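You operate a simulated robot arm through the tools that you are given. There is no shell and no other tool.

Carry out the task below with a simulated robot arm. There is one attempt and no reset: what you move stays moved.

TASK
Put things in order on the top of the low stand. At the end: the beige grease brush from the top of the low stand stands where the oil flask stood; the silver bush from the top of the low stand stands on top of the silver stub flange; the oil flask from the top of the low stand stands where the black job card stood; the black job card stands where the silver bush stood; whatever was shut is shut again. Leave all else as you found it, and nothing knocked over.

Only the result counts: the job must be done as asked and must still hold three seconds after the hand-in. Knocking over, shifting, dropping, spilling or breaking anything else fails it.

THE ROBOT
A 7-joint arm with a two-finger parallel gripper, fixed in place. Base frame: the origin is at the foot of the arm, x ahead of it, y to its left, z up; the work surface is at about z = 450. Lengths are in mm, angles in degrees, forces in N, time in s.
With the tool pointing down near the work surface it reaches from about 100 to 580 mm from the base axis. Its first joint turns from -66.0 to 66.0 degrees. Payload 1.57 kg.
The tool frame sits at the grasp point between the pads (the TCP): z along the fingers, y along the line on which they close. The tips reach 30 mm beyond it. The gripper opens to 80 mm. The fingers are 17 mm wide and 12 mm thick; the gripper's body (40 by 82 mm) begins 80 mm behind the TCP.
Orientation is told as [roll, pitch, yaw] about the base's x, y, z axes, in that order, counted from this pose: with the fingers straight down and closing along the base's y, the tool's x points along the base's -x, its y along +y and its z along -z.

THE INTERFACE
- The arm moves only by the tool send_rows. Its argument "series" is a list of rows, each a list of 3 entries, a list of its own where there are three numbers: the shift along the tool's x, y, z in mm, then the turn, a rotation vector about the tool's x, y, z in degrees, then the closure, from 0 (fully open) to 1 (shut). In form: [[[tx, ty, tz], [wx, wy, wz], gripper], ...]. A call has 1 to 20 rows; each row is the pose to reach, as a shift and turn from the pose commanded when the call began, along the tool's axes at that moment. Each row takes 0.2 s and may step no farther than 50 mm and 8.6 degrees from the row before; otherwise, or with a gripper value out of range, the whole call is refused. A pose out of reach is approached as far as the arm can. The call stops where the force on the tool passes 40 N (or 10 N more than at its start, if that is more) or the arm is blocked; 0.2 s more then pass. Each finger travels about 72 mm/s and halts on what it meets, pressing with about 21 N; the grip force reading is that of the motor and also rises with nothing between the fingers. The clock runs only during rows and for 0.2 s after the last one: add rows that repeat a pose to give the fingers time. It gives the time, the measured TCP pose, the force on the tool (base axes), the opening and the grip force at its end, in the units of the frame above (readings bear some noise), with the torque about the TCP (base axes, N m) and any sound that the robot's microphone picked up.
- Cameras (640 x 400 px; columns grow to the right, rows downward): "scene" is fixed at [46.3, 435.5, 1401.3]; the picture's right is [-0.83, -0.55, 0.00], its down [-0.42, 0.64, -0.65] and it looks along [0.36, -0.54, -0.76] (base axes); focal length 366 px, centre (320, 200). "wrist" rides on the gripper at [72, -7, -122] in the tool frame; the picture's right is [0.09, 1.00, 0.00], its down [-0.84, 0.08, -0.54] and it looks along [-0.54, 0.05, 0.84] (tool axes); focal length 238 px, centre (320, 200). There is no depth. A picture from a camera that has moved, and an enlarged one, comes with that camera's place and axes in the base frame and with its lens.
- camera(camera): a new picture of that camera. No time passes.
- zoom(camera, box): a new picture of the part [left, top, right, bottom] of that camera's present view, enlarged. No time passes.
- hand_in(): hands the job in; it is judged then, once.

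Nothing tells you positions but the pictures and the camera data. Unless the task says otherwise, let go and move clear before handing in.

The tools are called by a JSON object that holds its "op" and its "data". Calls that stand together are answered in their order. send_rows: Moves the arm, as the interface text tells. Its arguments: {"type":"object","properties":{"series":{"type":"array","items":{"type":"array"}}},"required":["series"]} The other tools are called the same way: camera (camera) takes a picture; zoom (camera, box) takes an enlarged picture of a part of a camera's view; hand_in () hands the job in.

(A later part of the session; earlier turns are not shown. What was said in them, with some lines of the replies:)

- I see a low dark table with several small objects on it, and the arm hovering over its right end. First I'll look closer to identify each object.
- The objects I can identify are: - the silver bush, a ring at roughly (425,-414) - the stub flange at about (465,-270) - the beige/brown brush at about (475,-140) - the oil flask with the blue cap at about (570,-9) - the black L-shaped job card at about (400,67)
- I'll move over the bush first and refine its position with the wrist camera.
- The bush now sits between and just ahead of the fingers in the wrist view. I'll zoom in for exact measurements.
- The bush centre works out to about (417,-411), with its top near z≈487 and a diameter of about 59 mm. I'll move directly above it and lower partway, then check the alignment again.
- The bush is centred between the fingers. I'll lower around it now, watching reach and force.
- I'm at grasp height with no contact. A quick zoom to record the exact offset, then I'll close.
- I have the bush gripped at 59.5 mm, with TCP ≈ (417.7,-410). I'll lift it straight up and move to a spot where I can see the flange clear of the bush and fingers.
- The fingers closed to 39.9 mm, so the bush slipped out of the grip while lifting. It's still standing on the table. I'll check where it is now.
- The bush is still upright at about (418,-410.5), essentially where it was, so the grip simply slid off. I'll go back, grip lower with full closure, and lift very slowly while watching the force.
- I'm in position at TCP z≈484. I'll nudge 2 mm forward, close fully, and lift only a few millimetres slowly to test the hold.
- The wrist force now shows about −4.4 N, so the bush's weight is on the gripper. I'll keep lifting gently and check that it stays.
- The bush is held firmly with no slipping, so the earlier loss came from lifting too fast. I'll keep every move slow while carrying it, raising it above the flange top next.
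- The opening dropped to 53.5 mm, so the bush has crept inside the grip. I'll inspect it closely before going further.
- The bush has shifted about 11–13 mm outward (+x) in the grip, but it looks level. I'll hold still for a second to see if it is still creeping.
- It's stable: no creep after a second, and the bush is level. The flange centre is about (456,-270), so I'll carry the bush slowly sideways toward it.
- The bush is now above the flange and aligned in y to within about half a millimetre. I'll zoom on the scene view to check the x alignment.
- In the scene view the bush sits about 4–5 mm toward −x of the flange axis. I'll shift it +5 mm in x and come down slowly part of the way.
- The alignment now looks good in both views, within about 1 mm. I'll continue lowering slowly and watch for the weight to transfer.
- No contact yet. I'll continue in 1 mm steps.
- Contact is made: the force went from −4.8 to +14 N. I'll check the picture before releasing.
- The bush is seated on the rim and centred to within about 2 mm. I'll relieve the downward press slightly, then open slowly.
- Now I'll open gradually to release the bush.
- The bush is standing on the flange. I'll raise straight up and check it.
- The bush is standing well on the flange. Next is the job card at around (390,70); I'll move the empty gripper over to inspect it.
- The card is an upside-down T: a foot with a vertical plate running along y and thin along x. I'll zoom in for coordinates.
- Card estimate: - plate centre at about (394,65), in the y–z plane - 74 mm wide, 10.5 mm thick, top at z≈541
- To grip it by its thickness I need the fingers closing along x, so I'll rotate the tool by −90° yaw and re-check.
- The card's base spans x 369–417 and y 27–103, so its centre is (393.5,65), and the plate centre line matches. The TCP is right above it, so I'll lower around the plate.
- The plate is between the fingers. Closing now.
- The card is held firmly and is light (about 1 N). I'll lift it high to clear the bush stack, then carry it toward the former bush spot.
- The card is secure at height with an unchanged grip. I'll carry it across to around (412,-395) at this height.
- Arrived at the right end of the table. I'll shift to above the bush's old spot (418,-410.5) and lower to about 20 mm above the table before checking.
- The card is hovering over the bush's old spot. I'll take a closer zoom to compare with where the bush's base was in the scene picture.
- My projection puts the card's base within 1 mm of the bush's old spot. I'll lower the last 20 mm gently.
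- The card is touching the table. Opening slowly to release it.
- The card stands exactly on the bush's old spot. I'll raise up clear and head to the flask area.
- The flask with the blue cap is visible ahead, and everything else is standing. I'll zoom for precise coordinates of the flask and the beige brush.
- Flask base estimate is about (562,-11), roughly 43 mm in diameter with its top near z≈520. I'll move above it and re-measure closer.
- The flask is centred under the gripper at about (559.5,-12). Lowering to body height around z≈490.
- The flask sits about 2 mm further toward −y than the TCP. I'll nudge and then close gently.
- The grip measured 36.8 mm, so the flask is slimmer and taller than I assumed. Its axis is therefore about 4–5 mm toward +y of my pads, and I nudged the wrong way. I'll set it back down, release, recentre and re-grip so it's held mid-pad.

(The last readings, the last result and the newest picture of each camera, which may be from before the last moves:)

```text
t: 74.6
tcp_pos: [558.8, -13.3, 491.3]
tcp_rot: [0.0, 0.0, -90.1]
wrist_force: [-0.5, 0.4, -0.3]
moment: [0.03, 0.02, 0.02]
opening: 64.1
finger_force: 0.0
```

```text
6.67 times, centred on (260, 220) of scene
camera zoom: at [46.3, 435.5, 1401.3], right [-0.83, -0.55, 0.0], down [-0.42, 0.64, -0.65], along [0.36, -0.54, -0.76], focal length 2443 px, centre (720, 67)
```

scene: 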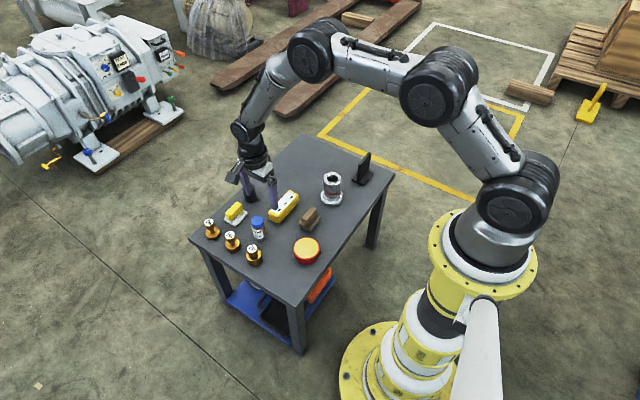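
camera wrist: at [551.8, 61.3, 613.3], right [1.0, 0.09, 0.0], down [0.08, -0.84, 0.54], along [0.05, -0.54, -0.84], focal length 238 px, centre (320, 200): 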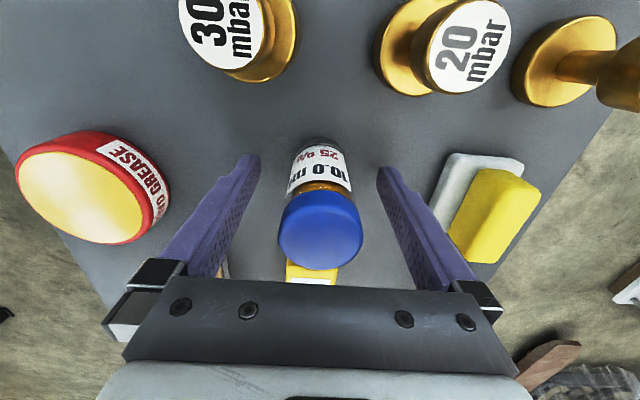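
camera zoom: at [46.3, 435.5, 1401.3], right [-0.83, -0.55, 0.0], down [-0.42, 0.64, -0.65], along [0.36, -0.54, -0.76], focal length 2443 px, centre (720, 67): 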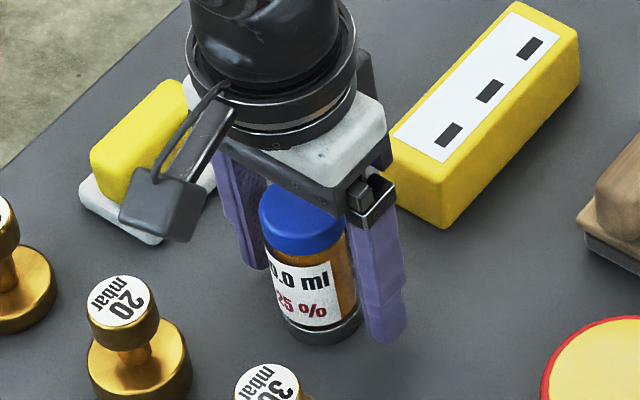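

The flask is standing at its original spot, with its axis about 5 mm toward +y of the TCP. I'll shift +5 mm in y and re-grip.

{"op": "send_rows", "data": {"series": [[[2.5, 0, 0], [0, 0, 0], 0.2], [[5, 0, 0], [0, 0, 0], 0.2], [[5, 0, 0], [0, 0, 0], 0.35], [[5, 0, 0], [0, 0, 0], 0.5], [[5, 0, 0], [0, 0, 0], 1], [[5, 0, 0], [0, 0, 0], 1], [[5, 0, 0], [0, 0, 0], 1]]}}

{"op": "zoom", "data": {"camera": "wrist", "box": [240, 110, 400, 290]}}

{"op": "zoom", "data": {"camera": "scene", "box": [220, 190, 300, 250]}}

```text
t: 76.2
tcp_pos: [559.3, -8.3, 492.3]
tcp_rot: [0.1, 0.0, -89.9]
wrist_force: [-0.8, -0.5, 1.3]
moment: [0.02, 0.02, -0.02]
opening: 36.9
finger_force: 20.9
```

```text
2.22 times, centred on (320, 200) of wrist
camera zoom: at [551.5, 63.4, 614.2], right [1.0, 0.09, 0.0], down [0.08, -0.84, 0.54], along [0.05, -0.54, -0.84], focal length 530 px, centre (320, 200)
```

zoom: 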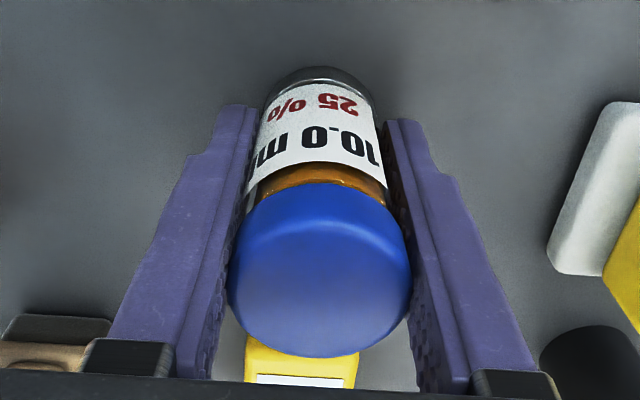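

```text
6.67 times, centred on (260, 220) of scene
camera zoom: at [46.2, 435.5, 1401.3], right [-0.83, -0.55, 0.0], down [-0.42, 0.64, -0.65], along [0.36, -0.54, -0.76], focal length 2443 px, centre (720, 67)
```

zoom: 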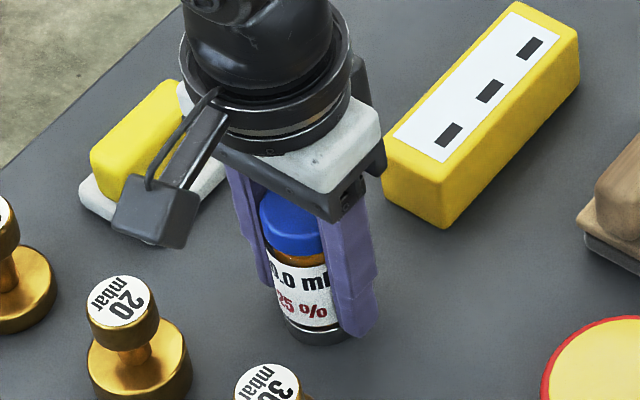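

The flask is gripped mid-pad (36.9 mm); its spot is (559.3,-8.2). I'll lift slowly and verify.

{"op": "send_rows", "data": {"series": [[[0, 0, -0.5], [0, 0, 0], 1], [[0, 0, -1.5], [0, 0, 0], 1], [[0, 0, -3], [0, 0, 0], 1], [[0, 0, -5], [0, 0, 0], 1], [[0, 0, -8], [0, 0, 0], 1], [[0, 0, -12], [0, 0, 0], 1], [[0, 0, -17], [0, 0, 0], 1], [[0, 0, -23], [0, 0, 0], 1], [[0, 0, -30], [0, 0, 0], 1], [[0, 0, -37], [0, 0, 0], 1], [[0, 0, -44], [0, 0, 0], 1], [[0, 0, -51], [0, 0, 0], 1], [[0, 0, -58], [0, 0, 0], 1], [[0, 0, -65], [0, 0, 0], 1], [[0, 0, -72], [0, 0, 0], 1], [[0, 0, -79], [0, 0, 0], 1], [[0, 0, -86], [0, 0, 0], 1], [[0, 0, -92], [0, 0, 0], 1], [[0, 0, -96], [0, 0, 0], 1], [[0, 0, -98], [0, 0, 0], 1]]}}

{"op": "zoom", "data": {"camera": "wrist", "box": [240, 110, 400, 290]}}

{"op": "camera", "data": {"camera": "scene"}}

```text
t: 80.4
tcp_pos: [559.3, -7.0, 590.2]
tcp_rot: [0.0, -0.1, -89.9]
wrist_force: [0.9, -0.9, -1.5]
moment: [0.02, 0.04, 0.02]
opening: 36.7
finger_force: 21.0
```

```text
2.22 times, centred on (320, 200) of wrist
camera zoom: at [551.6, 64.1, 711.9], right [1.0, 0.09, 0.0], down [0.08, -0.84, 0.54], along [0.05, -0.54, -0.84], focal length 530 px, centre (320, 200)
```

zoom: 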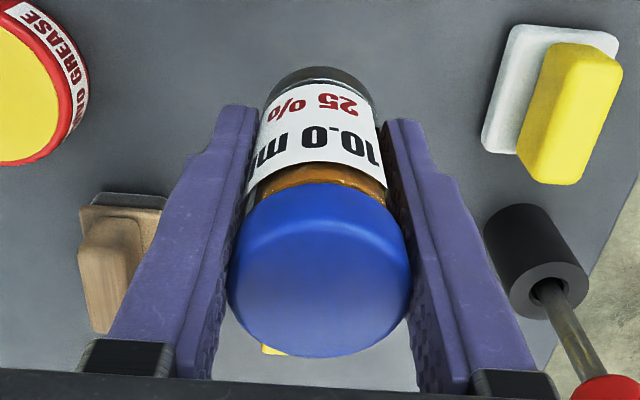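

```text
taken
```

scene: 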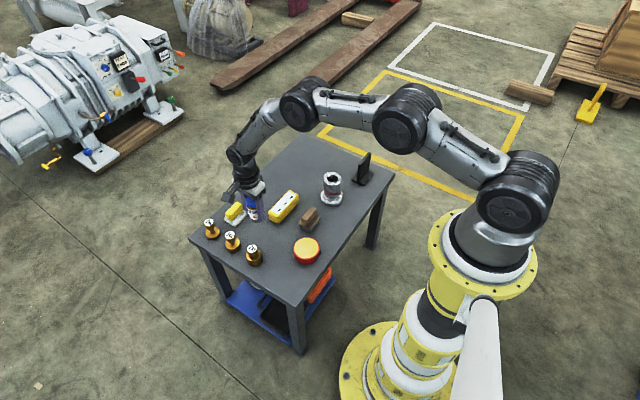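

The hold is solid. I'll carry the flask slowly above everything to the card's old spot (393.3,64.9).

{"op": "send_rows", "data": {"series": [[[0.36, -0.8, 0], [0, 0, 0], 1], [[1.5, -3.3, 0], [0, 0, 0], 1], [[3.6, -8.3, 0], [0, 0, 0], 1], [[6.6, -14.9, 0], [0, 0, 0], 1], [[10.2, -23.2, 0], [0, 0, 0], 1], [[14.6, -33.2, 0], [0, 0, 0], 1], [[19.3, -44, 0], [0, 0, 0], 1], [[24.1, -54.8, 0], [0, 0, 0], 1], [[28.8, -65.6, 0], [0, 0, 0], 1], [[33.5, -76.4, 0], [0, 0, 0], 1], [[38.3, -87.2, 0], [0, 0, 0], 1], [[43, -97.9, 0], [0, 0, 0], 1], [[47.7, -108.7, 0], [0, 0, 0], 1], [[52.5, -119.5, 0], [0, 0, 0], 1], [[56.9, -129.5, 0], [0, 0, 0], 1], [[61.2, -139.4, 0], [0, 0, 0], 1], [[65.6, -149.4, 0], [0, 0, 0], 1], [[69.3, -157.7, 0], [0, 0, 0], 1], [[71.8, -163.5, 0], [0, 0, 0], 1], [[72.9, -166, 0], [0, 0, 0], 1]]}}

{"op": "camera", "data": {"camera": "wrist"}}

{"op": "zoom", "data": {"camera": "scene", "box": [250, 210, 340, 310]}}

```text
t: 84.6
tcp_pos: [394.1, 65.7, 588.5]
tcp_rot: [0.0, -0.1, -90.1]
wrist_force: [0.9, -0.3, -0.6]
moment: [0.03, -0.02, 0.02]
opening: 36.8
finger_force: 20.9
```

```text
taken
camera wrist: at [385.7, 137.6, 711.4], right [1.0, 0.09, 0.0], down [0.08, -0.84, 0.54], along [0.05, -0.54, -0.84], focal length 238 px, centre (320, 200)
```

wrist: 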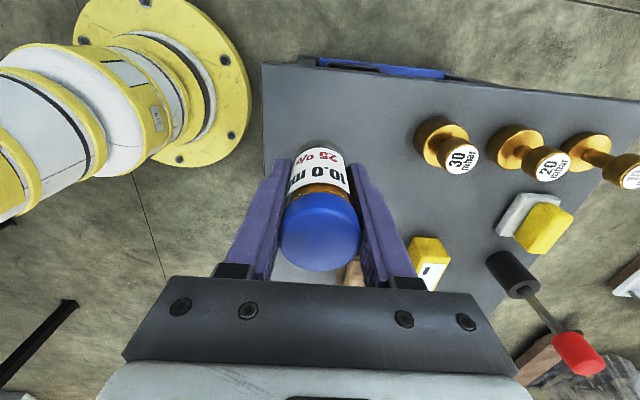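

```text
4.00 times, centred on (295, 260) of scene
camera zoom: at [46.3, 435.5, 1401.3], right [-0.83, -0.55, 0.0], down [-0.42, 0.64, -0.65], along [0.36, -0.54, -0.76], focal length 1466 px, centre (420, -40)
```

zoom: 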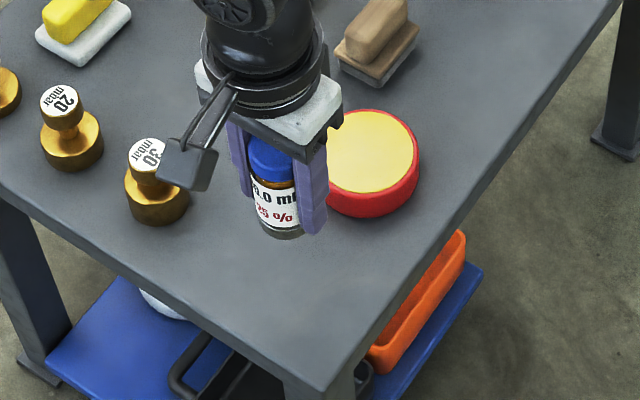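

The flask is above the card's old spot. Lowering slowly toward the table.

{"op": "send_rows", "data": {"series": [[[0, 0, 1], [0, 0, 0], 1], [[0, 0, 4], [0, 0, 0], 1], [[0, 0, 9], [0, 0, 0], 1], [[0, 0, 16], [0, 0, 0], 1], [[0, 0, 24], [0, 0, 0], 1], [[0, 0, 32], [0, 0, 0], 1], [[0, 0, 40], [0, 0, 0], 1], [[0, 0, 48], [0, 0, 0], 1], [[0, 0, 56], [0, 0, 0], 1], [[0, 0, 63], [0, 0, 0], 1], [[0, 0, 70], [0, 0, 0], 1], [[0, 0, 76], [0, 0, 0], 1], [[0, 0, 81], [0, 0, 0], 1], [[0, 0, 85], [0, 0, 0], 1], [[0, 0, 88], [0, 0, 0], 1], [[0, 0, 90], [0, 0, 0], 1], [[0, 0, 90], [0, 0, 0], 1]]}}

{"op": "zoom", "data": {"camera": "scene", "box": [260, 240, 340, 310]}}

{"op": "camera", "data": {"camera": "wrist"}}

```text
t: 88.2
tcp_pos: [393.4, 64.5, 498.5]
tcp_rot: [0.0, 0.0, -89.9]
wrist_force: [0.1, -0.6, -1.4]
moment: [-0.01, -0.02, -0.02]
opening: 36.7
finger_force: 20.6
```

```text
5.71 times, centred on (300, 275) of scene
camera zoom: at [46.3, 435.5, 1401.3], right [-0.83, -0.55, 0.0], down [-0.42, 0.64, -0.65], along [0.36, -0.54, -0.76], focal length 2094 px, centre (434, -229)
```

zoom: 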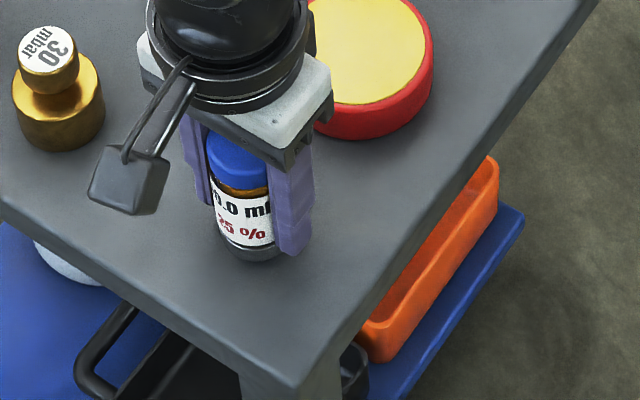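

```text
taken
camera wrist: at [385.8, 136.8, 621.5], right [1.0, 0.09, 0.0], down [0.08, -0.84, 0.54], along [0.05, -0.54, -0.84], focal length 238 px, centre (320, 200)
```

wrist: 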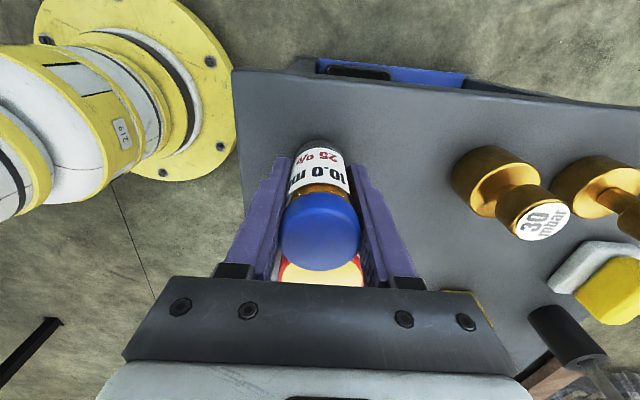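

{"op": "zoom", "data": {"camera": "scene", "box": [278, 250, 318, 285]}}

{"op": "zoom", "data": {"camera": "wrist", "box": [240, 110, 400, 290]}}

```text
11.43 times, centred on (298, 268) of scene
camera zoom: at [46.3, 435.5, 1401.3], right [-0.83, -0.55, 0.0], down [-0.42, 0.64, -0.65], along [0.36, -0.54, -0.76], focal length 4188 px, centre (571, -571)
```

zoom: 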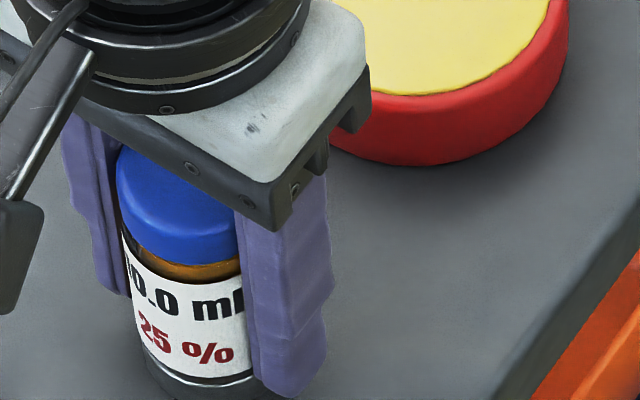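

```text
2.22 times, centred on (320, 200) of wrist
camera zoom: at [385.8, 136.8, 621.5], right [1.0, 0.09, 0.0], down [0.08, -0.84, 0.54], along [0.05, -0.54, -0.84], focal length 530 px, centre (320, 200)
```

zoom: 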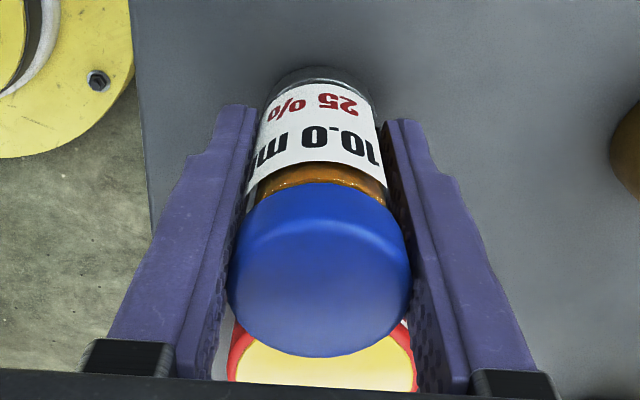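

The position agrees with the card's old spot to within about 2–3 mm; I'll take 1.5 mm off in y and lower the final 8 mm.

{"op": "send_rows", "data": {"series": [[[-0.7, 0, 1], [0, 0, 0], 1], [[-1.5, 0, 2.5], [0, 0, 0], 1], [[-1.5, 0, 4], [0, 0, 0], 1], [[-1.5, 0, 5.5], [0, 0, 0], 1], [[-1.5, 0, 6.5], [0, 0, 0], 1], [[-1.5, 0, 7], [0, 0, 0], 1], [[-1.5, 0, 7.5], [0, 0, 0], 1], [[-1.5, 0, 7.5], [0, 0, 0], 1]]}}

{"op": "zoom", "data": {"camera": "scene", "box": [260, 240, 340, 310]}}

```text
t: 90.0
tcp_pos: [394.5, 63.5, 491.9]
tcp_rot: [0.0, 0.0, -90.1]
wrist_force: [-1.8, -2.6, 6.9]
moment: [-0.1, 0.07, 0.01]
opening: 36.7
finger_force: 21.0
```

```text
5.71 times, centred on (300, 275) of scene
camera zoom: at [46.2, 435.4, 1401.3], right [-0.83, -0.55, 0.0], down [-0.42, 0.64, -0.65], along [0.36, -0.54, -0.76], focal length 2094 px, centre (434, -229)
```

zoom: 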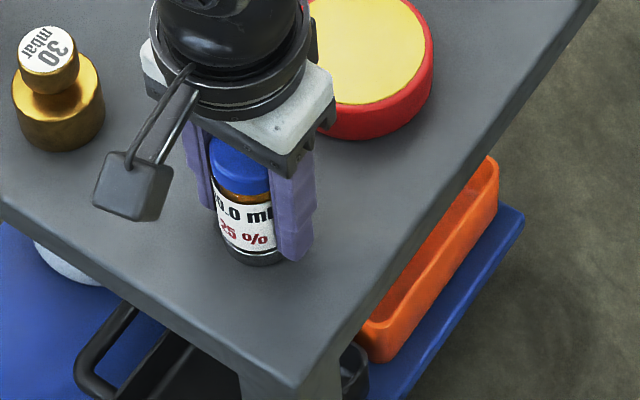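

The flask is resting on the table (+6.9 N contact). Releasing slowly.

{"op": "send_rows", "data": {"series": [[[0, 0, -0.5], [0, 0, 0], 0.56], [[0, 0, -0.5], [0, 0, 0], 0.53], [[0, 0, -0.5], [0, 0, 0], 0.5], [[0, 0, -0.5], [0, 0, 0], 0.42], [[0, 0, -0.5], [0, 0, 0], 0.32], [[0, 0, -0.5], [0, 0, 0], 0.2], [[0, 0, -0.5], [0, 0, 0], 0.2]]}}

{"op": "zoom", "data": {"camera": "scene", "box": [260, 240, 340, 310]}}

{"op": "camera", "data": {"camera": "wrist"}}

```text
t: 91.6
tcp_pos: [394.2, 63.4, 492.0]
tcp_rot: [0.0, 0.0, -89.9]
wrist_force: [1.1, -0.2, -0.1]
moment: [-0.03, 0.03, -0.01]
opening: 63.9
finger_force: 0.0
```

```text
5.71 times, centred on (300, 275) of scene
camera zoom: at [46.3, 435.5, 1401.3], right [-0.83, -0.55, 0.0], down [-0.42, 0.64, -0.65], along [0.36, -0.54, -0.76], focal length 2094 px, centre (434, -229)
```

zoom: 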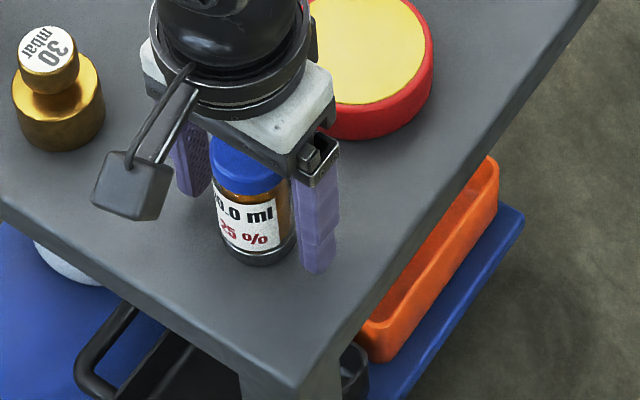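

```text
taken
camera wrist: at [386.0, 135.5, 614.4], right [1.0, 0.09, 0.0], down [0.08, -0.84, 0.54], along [0.05, -0.54, -0.84], focal length 238 px, centre (320, 200)
```

wrist: 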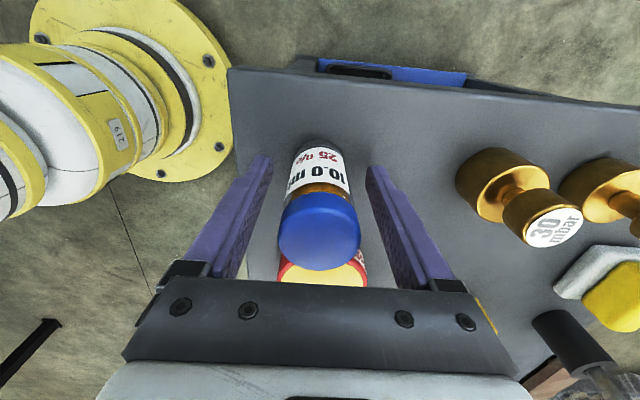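

The flask is standing on the card's old spot. I'll raise clear, then move over the beige brush.

{"op": "send_rows", "data": {"series": [[[0, 0, -10], [0, 0, 0], 0.2], [[0, 0, -30], [0, 0, 0], 0.2], [[0, 0, -60], [0, 0, 0], 0.2], [[0, 0, -100], [0, 0, 0], 0.2], [[0, 0, -140], [0, 0, 0], 0.1], [[0, 0, -170], [0, 0, 0], 0], [[0, 0, -170], [0, 0, 0], 0]]}}

{"op": "send_rows", "data": {"series": [[[-38, 14, 0], [0, 0, 0], 0], [[-78, 28, 0], [0, 0, 0], 0], [[-118, 42, 0], [0, 0, 0], 0], [[-158, 56, 0], [0, 0, 0], 0], [[-190, 66, 0], [0, 0, 0], 0], [[-198, 69, 0], [0, 0, 0], 0], [[-198, 69, 0], [0, 0, 0], 0]]}}

{"op": "camera", "data": {"camera": "wrist"}}

{"op": "zoom", "data": {"camera": "wrist", "box": [260, 80, 400, 180]}}

{"op": "camera", "data": {"camera": "scene"}}

```text
t: 93.2
tcp_pos: [392.5, 62.5, 664.1]
tcp_rot: [0.0, 0.0, -90.0]
wrist_force: [-0.8, -1.1, 1.2]
moment: [0.0, -0.03, 0.02]
opening: 79.8
finger_force: 0.1
```

```text
t: 94.8
tcp_pos: [463.2, -135.2, 661.2]
tcp_rot: [0.0, 0.1, -90.1]
wrist_force: [-0.5, -0.2, 0.0]
moment: [0.02, 0.0, 0.0]
opening: 80.0
finger_force: 0.1
```

```text
taken
camera wrist: at [455.3, -63.4, 784.1], right [1.0, 0.09, 0.0], down [0.08, -0.84, 0.54], along [0.05, -0.54, -0.84], focal length 238 px, centre (320, 200)
```

wrist: 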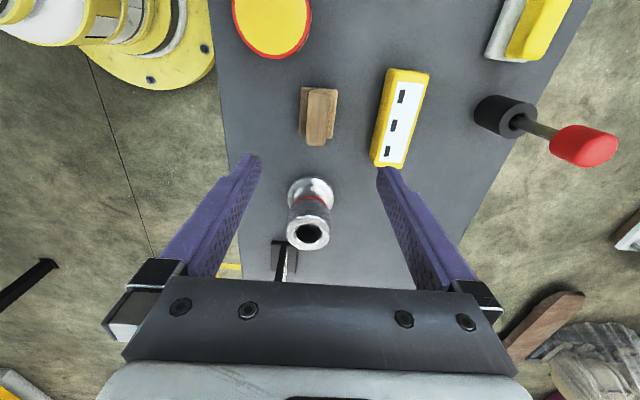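

```text
4.00 times, centred on (330, 130) of wrist
camera zoom: at [455.3, -63.4, 784.1], right [1.0, 0.09, 0.0], down [0.08, -0.84, 0.54], along [0.05, -0.54, -0.84], focal length 953 px, centre (280, 480)
```

zoom: 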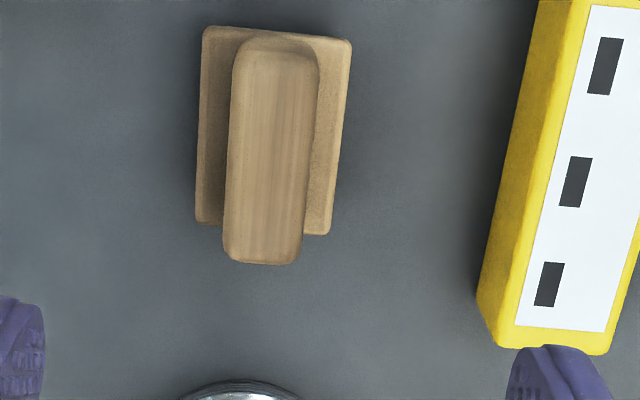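

```text
taken
```

scene: 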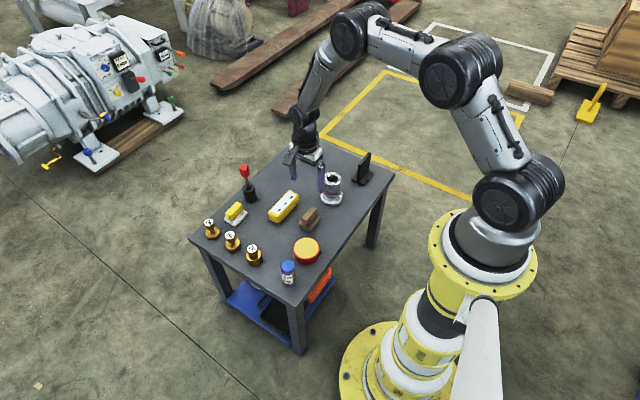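

The brush base spans x 436–481 and y −106 to −166, so its centre is (459,-136). The handle runs along y and is about 23 mm thick. I'll descend over it with a moderate opening and check.

{"op": "send_rows", "data": {"series": [[[-1, -3.6, 35], [0, 0, 0], 0.2], [[-1, -3.6, 75], [0, 0, 0], 0.25], [[-1, -3.6, 110], [0, 0, 0], 0.3], [[-1, -3.6, 128], [0, 0, 0], 0.3], [[-1, -3.6, 135], [0, 0, 0], 0.3], [[-1, -3.6, 135], [0, 0, 0], 0.3]]}}

{"op": "camera", "data": {"camera": "wrist"}}

{"op": "zoom", "data": {"camera": "wrist", "box": [240, 90, 400, 250]}}

{"op": "zoom", "data": {"camera": "scene", "box": [280, 180, 350, 240]}}

```text
t: 96.2
tcp_pos: [458.8, -135.1, 526.4]
tcp_rot: [0.0, -0.1, -90.0]
wrist_force: [0.4, 0.4, -0.4]
moment: [0.03, -0.02, 0.01]
opening: 56.1
finger_force: 0.1
```

```text
taken
camera wrist: at [451.1, -62.7, 649.4], right [1.0, 0.09, 0.0], down [0.08, -0.84, 0.54], along [0.05, -0.54, -0.84], focal length 238 px, centre (320, 200)
```

wrist: 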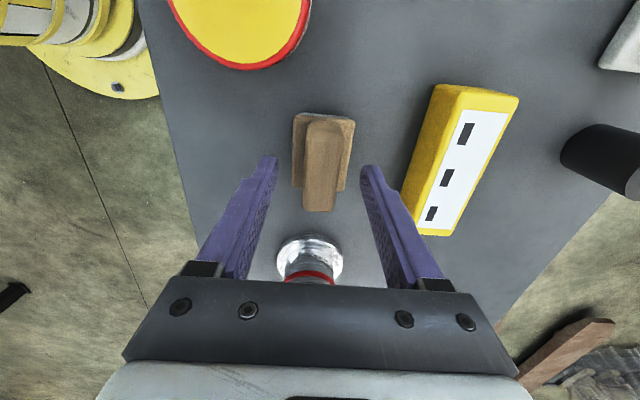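

```text
2.50 times, centred on (320, 170) of wrist
camera zoom: at [451.1, -62.7, 649.4], right [1.0, 0.09, 0.0], down [0.08, -0.84, 0.54], along [0.05, -0.54, -0.84], focal length 596 px, centre (320, 275)
```

zoom: 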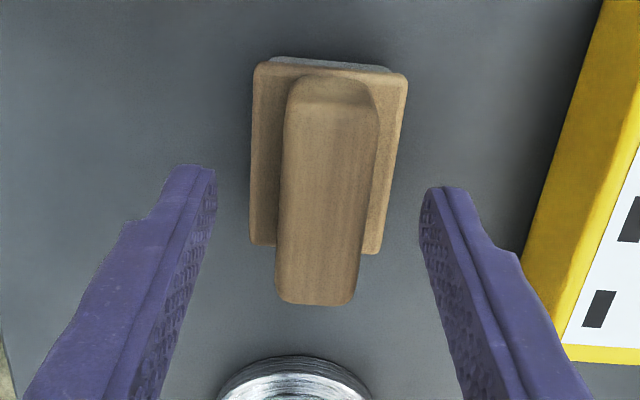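

```text
6.67 times, centred on (315, 210) of scene
camera zoom: at [46.3, 435.5, 1401.3], right [-0.83, -0.55, 0.0], down [-0.42, 0.64, -0.65], along [0.36, -0.54, -0.76], focal length 2443 px, centre (353, 133)
```

zoom: 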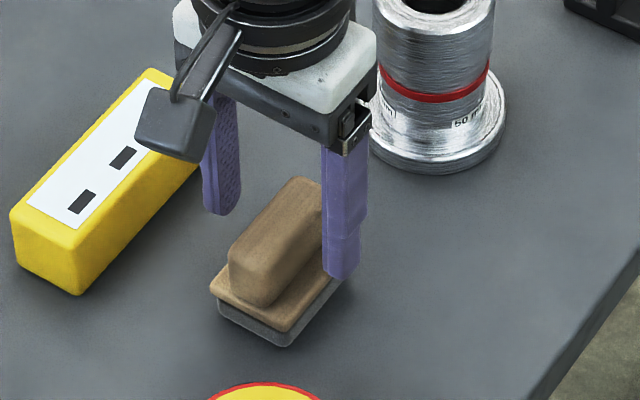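

Triangulating gives the handle top at z≈507 and the plate top at z≈474, with the centre at (458.9,-134.8). I'll lower 16 mm so the tips sit at about 480, just above the plate, then close.

{"op": "send_rows", "data": {"series": [[[0, 0, 6], [0, 0, 0], 0.3], [[0, 0, 12], [0, 0, 0], 0.3], [[0, 0, 16], [0, 0, 0], 0.3], [[0, 0, 16], [0, 0, 0], 0.4], [[0, 0, 16], [0, 0, 0], 0.55], [[0, 0, 16], [0, 0, 0], 0.7], [[0, 0, 16], [0, 0, 0], 1], [[0, 0, 16], [0, 0, 0], 1], [[0, 0, 16], [0, 0, 0], 1]]}}

{"op": "zoom", "data": {"camera": "wrist", "box": [240, 90, 400, 250]}}

{"op": "zoom", "data": {"camera": "scene", "box": [280, 180, 350, 240]}}

```text
t: 98.2
tcp_pos: [458.7, -136.4, 511.4]
tcp_rot: [-0.1, 0.0, -90.1]
wrist_force: [0.6, -0.5, 0.8]
moment: [-0.02, -0.02, -0.03]
opening: 23.1
finger_force: 20.9
```

```text
2.50 times, centred on (320, 170) of wrist
camera zoom: at [450.8, -63.8, 634.0], right [1.0, 0.09, 0.0], down [0.08, -0.84, 0.54], along [0.05, -0.54, -0.84], focal length 596 px, centre (320, 275)
```

zoom: 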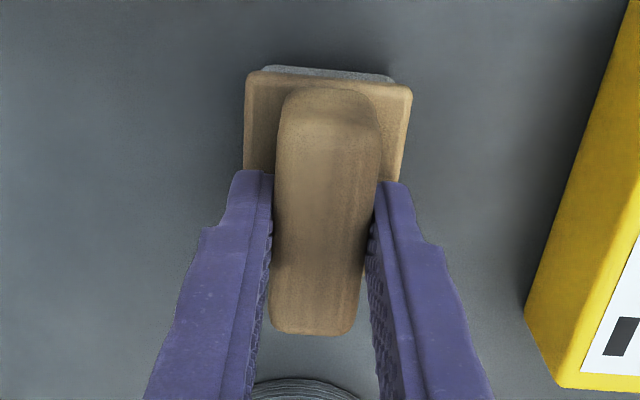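

```text
6.67 times, centred on (315, 210) of scene
camera zoom: at [46.3, 435.5, 1401.3], right [-0.83, -0.55, 0.0], down [-0.42, 0.64, -0.65], along [0.36, -0.54, -0.76], focal length 2443 px, centre (353, 133)
```

zoom: 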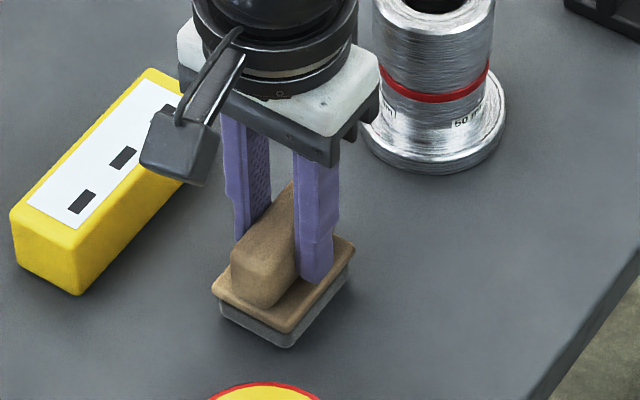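

The brush is gripped by its handle (23.1 mm). I'll lift gently and check.

{"op": "send_rows", "data": {"series": [[[0, 0, -0.5], [0, 0, 0], 1], [[0, 0, -1.5], [0, 0, 0], 1], [[0, 0, -3], [0, 0, 0], 1], [[0, 0, -5], [0, 0, 0], 1], [[0, 0, -8], [0, 0, 0], 1], [[0, 0, -12], [0, 0, 0], 1], [[0, 0, -17], [0, 0, 0], 1], [[0, 0, -23], [0, 0, 0], 1], [[0, 0, -30], [0, 0, 0], 1], [[0, 0, -37], [0, 0, 0], 1], [[0, 0, -44], [0, 0, 0], 1], [[0, 0, -51], [0, 0, 0], 1], [[0, 0, -58], [0, 0, 0], 1], [[0, 0, -65], [0, 0, 0], 1], [[0, 0, -72], [0, 0, 0], 1], [[0, 0, -79], [0, 0, 0], 1], [[0, 0, -86], [0, 0, 0], 1], [[0, 0, -93], [0, 0, 0], 1], [[0, 0, -98], [0, 0, 0], 1], [[0, 0, -100], [0, 0, 0], 1]]}}

{"op": "zoom", "data": {"camera": "wrist", "box": [240, 90, 400, 250]}}

{"op": "camera", "data": {"camera": "scene"}}

```text
t: 102.4
tcp_pos: [458.5, -134.0, 611.0]
tcp_rot: [0.0, 0.0, -89.9]
wrist_force: [0.1, -0.4, -0.6]
moment: [0.01, -0.01, -0.02]
opening: 23.4
finger_force: 21.1
```

```text
2.50 times, centred on (320, 170) of wrist
camera zoom: at [450.9, -63.7, 733.9], right [1.0, 0.09, 0.0], down [0.08, -0.84, 0.54], along [0.05, -0.54, -0.84], focal length 596 px, centre (320, 275)
```

zoom: 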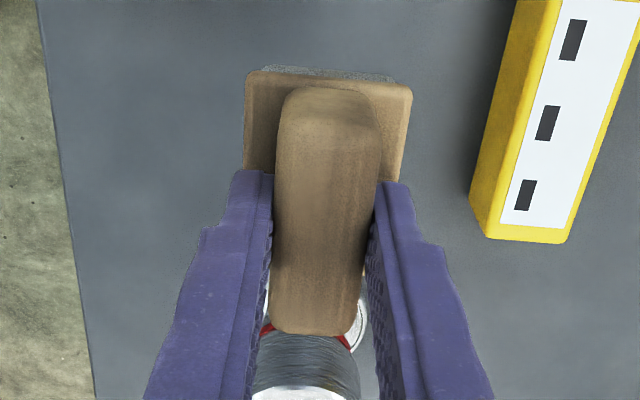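

```text
taken
```

scene: 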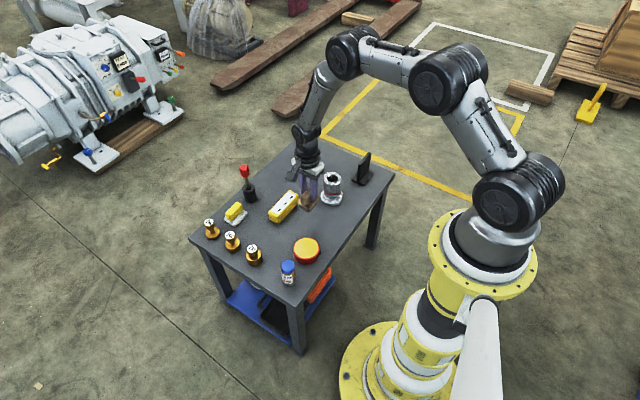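

Held securely. I'll carry the brush to the flask's old spot (559,-8).

{"op": "send_rows", "data": {"series": [[[0.6, 0.5, 0], [0, 0, 0], 1], [[2.5, 2, 0], [0, 0, 0], 1], [[6.3, 5, 0], [0, 0, 0], 1], [[12.7, 10, 0], [0, 0, 0], 1], [[20.3, 16, 0], [0, 0, 0], 1], [[28.5, 22.5, 0], [0, 0, 0], 1], [[36.8, 29.1, 0], [0, 0, 0], 1], [[45.6, 36.1, 0], [0, 0, 0], 1], [[54.5, 43.1, 0], [0, 0, 0], 1], [[63.4, 50.1, 0], [0, 0, 0], 1], [[72.3, 57.1, 0], [0, 0, 0], 1], [[81.2, 64.1, 0], [0, 0, 0], 1], [[90, 71.1, 0], [0, 0, 0], 1], [[98.9, 78.2, 0], [0, 0, 0], 1], [[106.5, 84.2, 0], [0, 0, 0], 1], [[114.1, 90.2, 0], [0, 0, 0], 1], [[120.5, 95.2, 0], [0, 0, 0], 1], [[124.9, 98.7, 0], [0, 0, 0], 1], [[126.8, 100.2, 0], [0, 0, 0], 1], [[126.8, 100.2, 0], [0, 0, 0], 1]]}}

{"op": "send_rows", "data": {"series": [[[0, 0, 1], [0, 0, 0], 1], [[0, 0, 4], [0, 0, 0], 1], [[0, 0, 9], [0, 0, 0], 1], [[0, 0, 16], [0, 0, 0], 1], [[0, 0, 24], [0, 0, 0], 1], [[0, 0, 32], [0, 0, 0], 1], [[0, 0, 40], [0, 0, 0], 1], [[0, 0, 48], [0, 0, 0], 1], [[0, 0, 56], [0, 0, 0], 1], [[0, 0, 64], [0, 0, 0], 1], [[0, 0, 71], [0, 0, 0], 1], [[0, 0, 77], [0, 0, 0], 1], [[0, 0, 82], [0, 0, 0], 1], [[0, 0, 85], [0, 0, 0], 1], [[0, 0, 85], [0, 0, 0], 1]]}}

{"op": "camera", "data": {"camera": "wrist"}}

{"op": "zoom", "data": {"camera": "scene", "box": [220, 190, 300, 250]}}

```text
t: 106.6
tcp_pos: [558.5, -8.7, 611.3]
tcp_rot: [-0.1, 0.0, -90.0]
wrist_force: [-0.2, -0.7, -0.8]
moment: [-0.03, 0.0, 0.01]
opening: 23.1
finger_force: 21.6
```

```text
t: 109.8
tcp_pos: [559.0, -9.0, 526.4]
tcp_rot: [0.1, 0.0, -89.9]
wrist_force: [0.5, 0.6, -1.0]
moment: [0.0, -0.02, 0.0]
opening: 23.2
finger_force: 20.4
```

```text
taken
camera wrist: at [551.3, 63.4, 649.2], right [1.0, 0.09, 0.0], down [0.08, -0.84, 0.54], along [0.05, -0.54, -0.84], focal length 238 px, centre (320, 200)
```

wrist: 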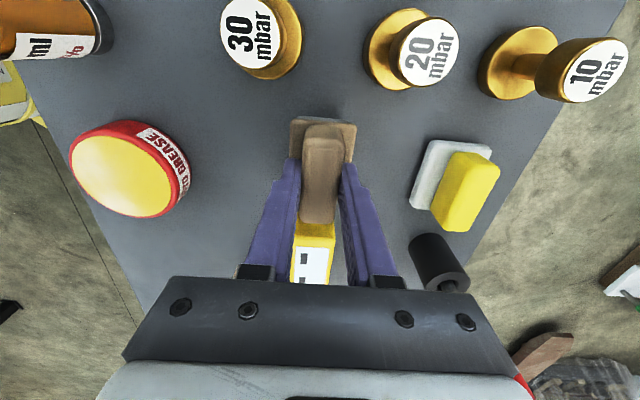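

```text
6.67 times, centred on (260, 220) of scene
camera zoom: at [46.3, 435.5, 1401.3], right [-0.83, -0.55, 0.0], down [-0.42, 0.64, -0.65], along [0.36, -0.54, -0.76], focal length 2443 px, centre (720, 67)
```

zoom: 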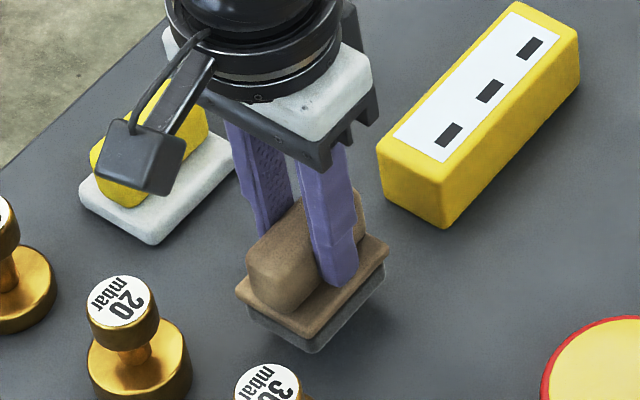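

It's 15 mm above the table and the projected footprint matches the flask's old spot to within about 2–3 mm. Lowering the rest.

{"op": "send_rows", "data": {"series": [[[0, 0, 1], [0, 0, 0], 1], [[0, 0, 3], [0, 0, 0], 1], [[0, 0, 6], [0, 0, 0], 1], [[0, 0, 9], [0, 0, 0], 1], [[0, 0, 11], [0, 0, 0], 1], [[0, 0, 12.5], [0, 0, 0], 1], [[0, 0, 13.5], [0, 0, 0], 1], [[0, 0, 14.2], [0, 0, 0], 1], [[0, 0, 14.2], [0, 0, 0], 1]]}}

{"op": "zoom", "data": {"camera": "scene", "box": [220, 190, 300, 250]}}

```text
t: 111.8
tcp_pos: [559.9, -8.2, 513.6]
tcp_rot: [0.0, 0.0, -90.0]
wrist_force: [-0.9, 0.7, -1.3]
moment: [0.04, -0.04, -0.01]
opening: 23.3
finger_force: 20.6
```

```text
6.67 times, centred on (260, 220) of scene
camera zoom: at [46.3, 435.5, 1401.3], right [-0.83, -0.55, 0.0], down [-0.42, 0.64, -0.65], along [0.36, -0.54, -0.76], focal length 2443 px, centre (720, 67)
```

zoom: 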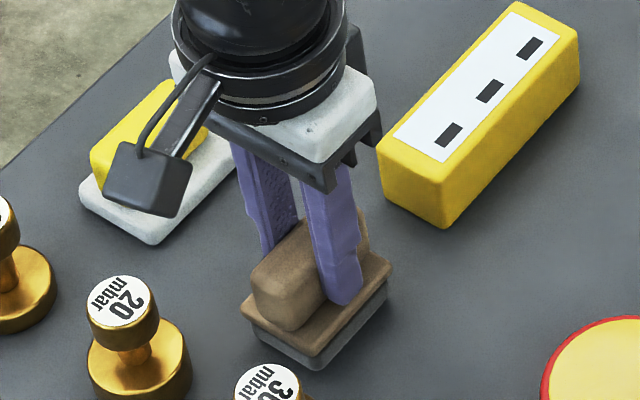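

Not quite touching yet; lowering in half-millimetre steps.

{"op": "send_rows", "data": {"series": [[[0, 0, 0.5], [0, 0, 0], 1], [[0, 0, 1], [0, 0, 0], 1], [[0, 0, 1], [0, 0, 0], 1]]}}

```text
t: 112.6
tcp_pos: [559.8, -9.1, 512.1]
tcp_rot: [0.0, 0.0, -90.0]
wrist_force: [-0.5, 0.6, 1.3]
moment: [0.0, 0.05, 0.0]
opening: 23.2
finger_force: 20.6
```

Contact has begun (−1.3 → +1.3 N). Releasing slowly.

{"op": "send_rows", "data": {"series": [[[0, 0, 0.3], [0, 0, 0], 1], [[0, 0, 0.3], [0, 0, 0], 0.73], [[0, 0, 0.3], [0, 0, 0], 0.7], [[0, 0, 0.3], [0, 0, 0], 0.65], [[0, 0, 0.3], [0, 0, 0], 0.55], [[0, 0, 0.3], [0, 0, 0], 0.4], [[0, 0, 0.3], [0, 0, 0], 0.3], [[0, 0, 0.3], [0, 0, 0], 0.3]]}}

{"op": "zoom", "data": {"camera": "scene", "box": [220, 190, 300, 250]}}

{"op": "camera", "data": {"camera": "wrist"}}

```text
t: 114.4
tcp_pos: [559.2, -8.8, 511.6]
tcp_rot: [0.1, 0.0, -89.9]
wrist_force: [-0.3, -0.4, 0.1]
moment: [-0.02, 0.01, 0.03]
opening: 56.0
finger_force: 0.0
```

```text
6.67 times, centred on (260, 220) of scene
camera zoom: at [46.3, 435.5, 1401.3], right [-0.83, -0.55, 0.0], down [-0.42, 0.64, -0.65], along [0.36, -0.54, -0.76], focal length 2443 px, centre (720, 67)
```

zoom: 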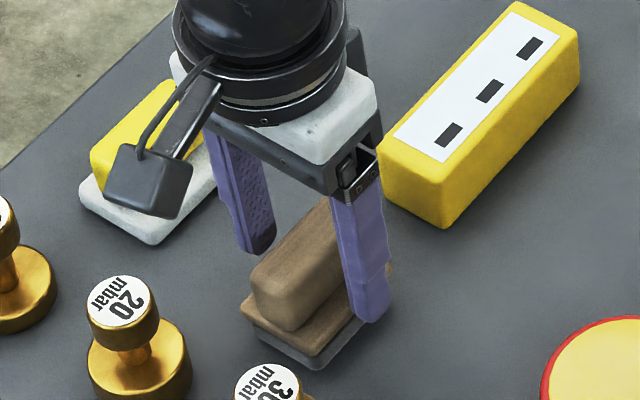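

```text
taken
camera wrist: at [551.4, 63.0, 633.4], right [1.0, 0.09, 0.0], down [0.08, -0.84, 0.54], along [0.05, -0.54, -0.84], focal length 238 px, centre (320, 200)
```

wrist: 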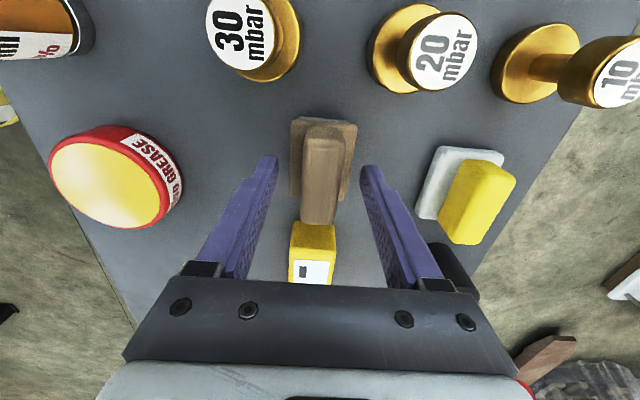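

The brush is released and standing on the flask's old spot. I'll rise clear and take a full overview.

{"op": "send_rows", "data": {"series": [[[0, 0, -10], [0, 0, 0], 0.3], [[0, 0, -30], [0, 0, 0], 0.3], [[0, 0, -65], [0, 0, 0], 0.3], [[0, 0, -105], [0, 0, 0], 0.3], [[0, 0, -145], [0, 0, 0], 0.3], [[0, 0, -180], [0, 0, 0], 0.3], [[0, 0, -180], [0, 0, 0], 0.3]]}}

{"op": "send_rows", "data": {"series": [[[0, -40, 0], [0, 0, 0], 0.3], [[0, -80, 0], [0, 0, 0], 0.3], [[0, -120, 0], [0, 0, 0], 0.3], [[0, -160, 0], [0, 0, 0], 0.3], [[0, -200, 0], [0, 0, 0], 0.3], [[0, -230, 0], [0, 0, 0], 0.3], [[0, -230, 0], [0, 0, 0], 0.3]]}}

{"op": "camera", "data": {"camera": "scene"}}

{"op": "zoom", "data": {"camera": "scene", "box": [190, 130, 400, 262]}}

{"op": "zoom", "data": {"camera": "scene", "box": [190, 180, 350, 280]}}

{"op": "zoom", "data": {"camera": "scene", "box": [230, 220, 390, 360]}}

```text
t: 116.0
tcp_pos: [559.8, -8.8, 690.1]
tcp_rot: [-0.1, 0.0, -90.0]
wrist_force: [0.3, 0.1, 0.3]
moment: [0.01, 0.01, 0.02]
opening: 56.0
finger_force: 0.1
```

```text
t: 117.6
tcp_pos: [329.2, -8.1, 692.7]
tcp_rot: [0.0, 0.0, -90.1]
wrist_force: [-0.8, 0.1, -0.2]
moment: [0.03, 0.02, 0.0]
opening: 56.0
finger_force: 0.1
```

```text
taken
```

scene: 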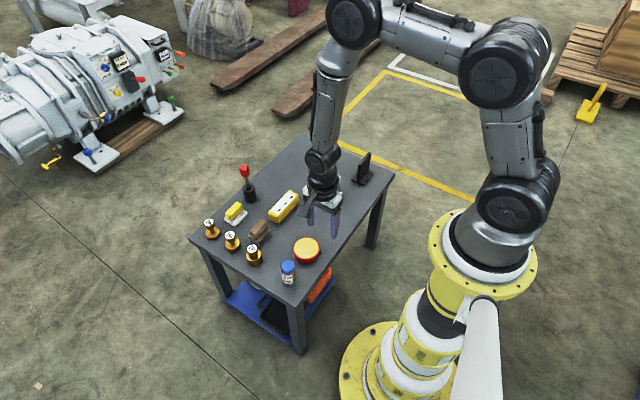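

```text
3.03 times, centred on (295, 196) of scene
camera zoom: at [46.3, 435.5, 1401.3], right [-0.83, -0.55, 0.0], down [-0.42, 0.64, -0.65], along [0.36, -0.54, -0.76], focal length 1110 px, centre (396, 212)
```

zoom: 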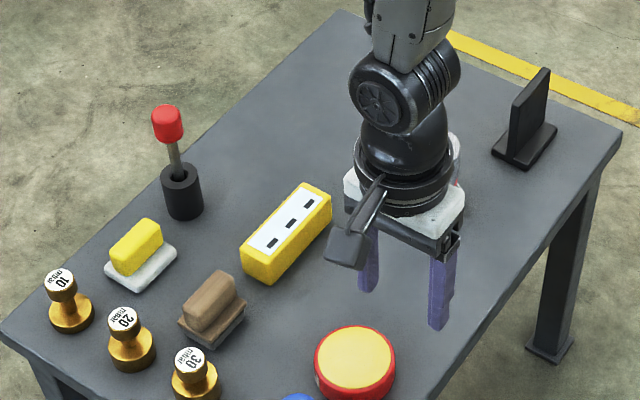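

```text
4.00 times, centred on (270, 230) of scene
camera zoom: at [46.3, 435.5, 1401.3], right [-0.83, -0.55, 0.0], down [-0.42, 0.64, -0.65], along [0.36, -0.54, -0.76], focal length 1466 px, centre (520, 80)
```

zoom: 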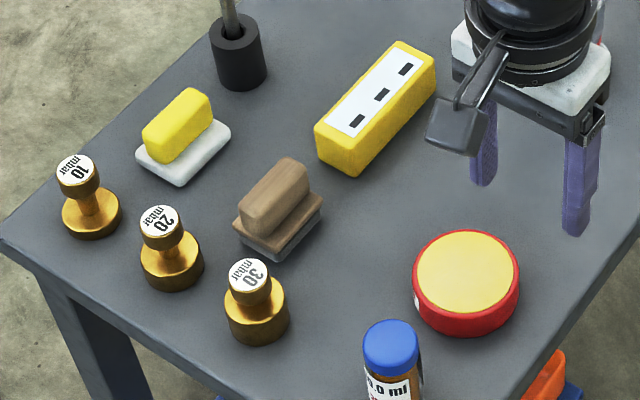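

```text
2.86 times, centred on (310, 290) of scene
camera zoom: at [46.3, 435.5, 1401.3], right [-0.83, -0.55, 0.0], down [-0.42, 0.64, -0.65], along [0.36, -0.54, -0.76], focal length 1047 px, centre (349, -57)
```

zoom: 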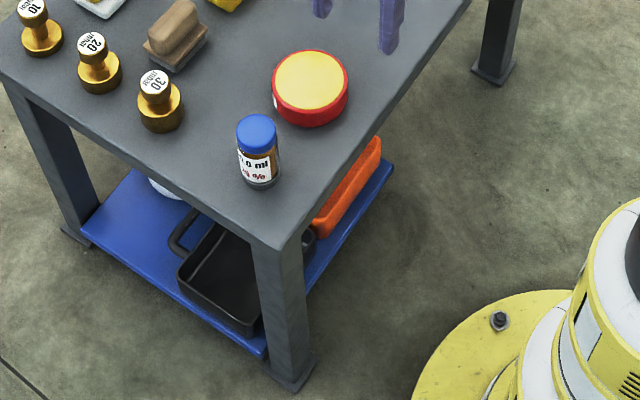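

Everything on the left side looks as it should. I'll swing the arm away to get an unobstructed look at the bush and flange.

{"op": "send_rows", "data": {"series": [[[40, 0, -20], [0, 0, 0], 0.3], [[80, 0, -40], [0, 0, 0], 0.3], [[120, 0, -50], [0, 0, 0], 0.3], [[160, 0, -50], [0, 0, 0], 0.3], [[180, 0, -50], [0, 0, 0], 0.3], [[180, 0, -50], [0, 0, 0], 0.3]]}}

{"op": "camera", "data": {"camera": "scene"}}

{"op": "zoom", "data": {"camera": "scene", "box": [300, 130, 400, 220]}}

```text
t: 119.0
tcp_pos: [330.6, 170.1, 740.0]
tcp_rot: [0.0, -0.1, -90.1]
wrist_force: [0.7, 0.4, 0.4]
moment: [0.02, -0.02, 0.03]
opening: 56.1
finger_force: 0.0
```

```text
taken
```

scene: 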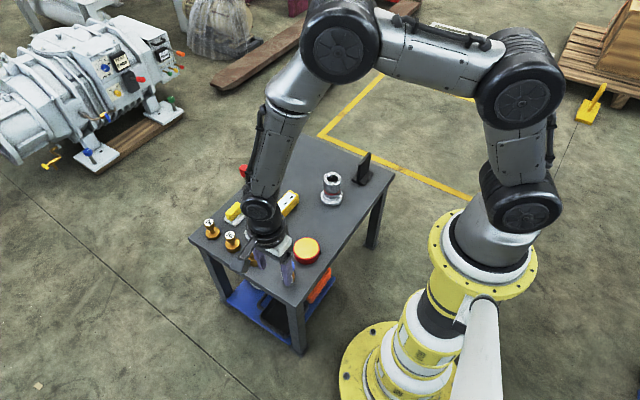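

```text
4.44 times, centred on (350, 175) of scene
camera zoom: at [46.3, 435.5, 1401.3], right [-0.83, -0.55, 0.0], down [-0.42, 0.64, -0.65], along [0.36, -0.54, -0.76], focal length 1629 px, centre (187, 311)
```

zoom: 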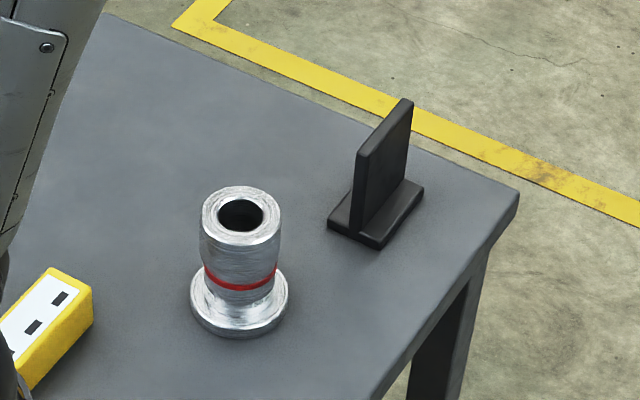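

All four objects are in place: the bush is on the flange, the card on the bush's spot, the flask on the card's spot, and the brush on the flask's spot. Nothing else has moved, nothing needed opening, and the arm is clear, so I'm handing in.

{"op": "hand_in", "data": {}}

```text
The job is handed in.
```

The job is handed in, and all four moves are done. Everything was standing and nothing else had moved when I checked the last pictures.

| Object | Where it stands now | Offset from target |
|---|---|---|
| Silver bush | On top of the stub flange | about 2 mm off centre |
| Black job card | Where the bush stood | about 1–3 mm |
| Oil flask | Where the job card stood | about 2–4 mm |
| Beige grease brush | Where the oil flask stood | about 2–3 mm |

- **Bush slipped once:** on the first lift it slid out of the grip at table height. It stayed upright in its place. On the second lift it shifted in the gripper but stayed level, and I lowered it onto the flange.
- **Nothing to shut:** nothing on the stand had to be opened, so there was nothing to close again.
- **Arm:** the gripper is empty and clear of the stand.
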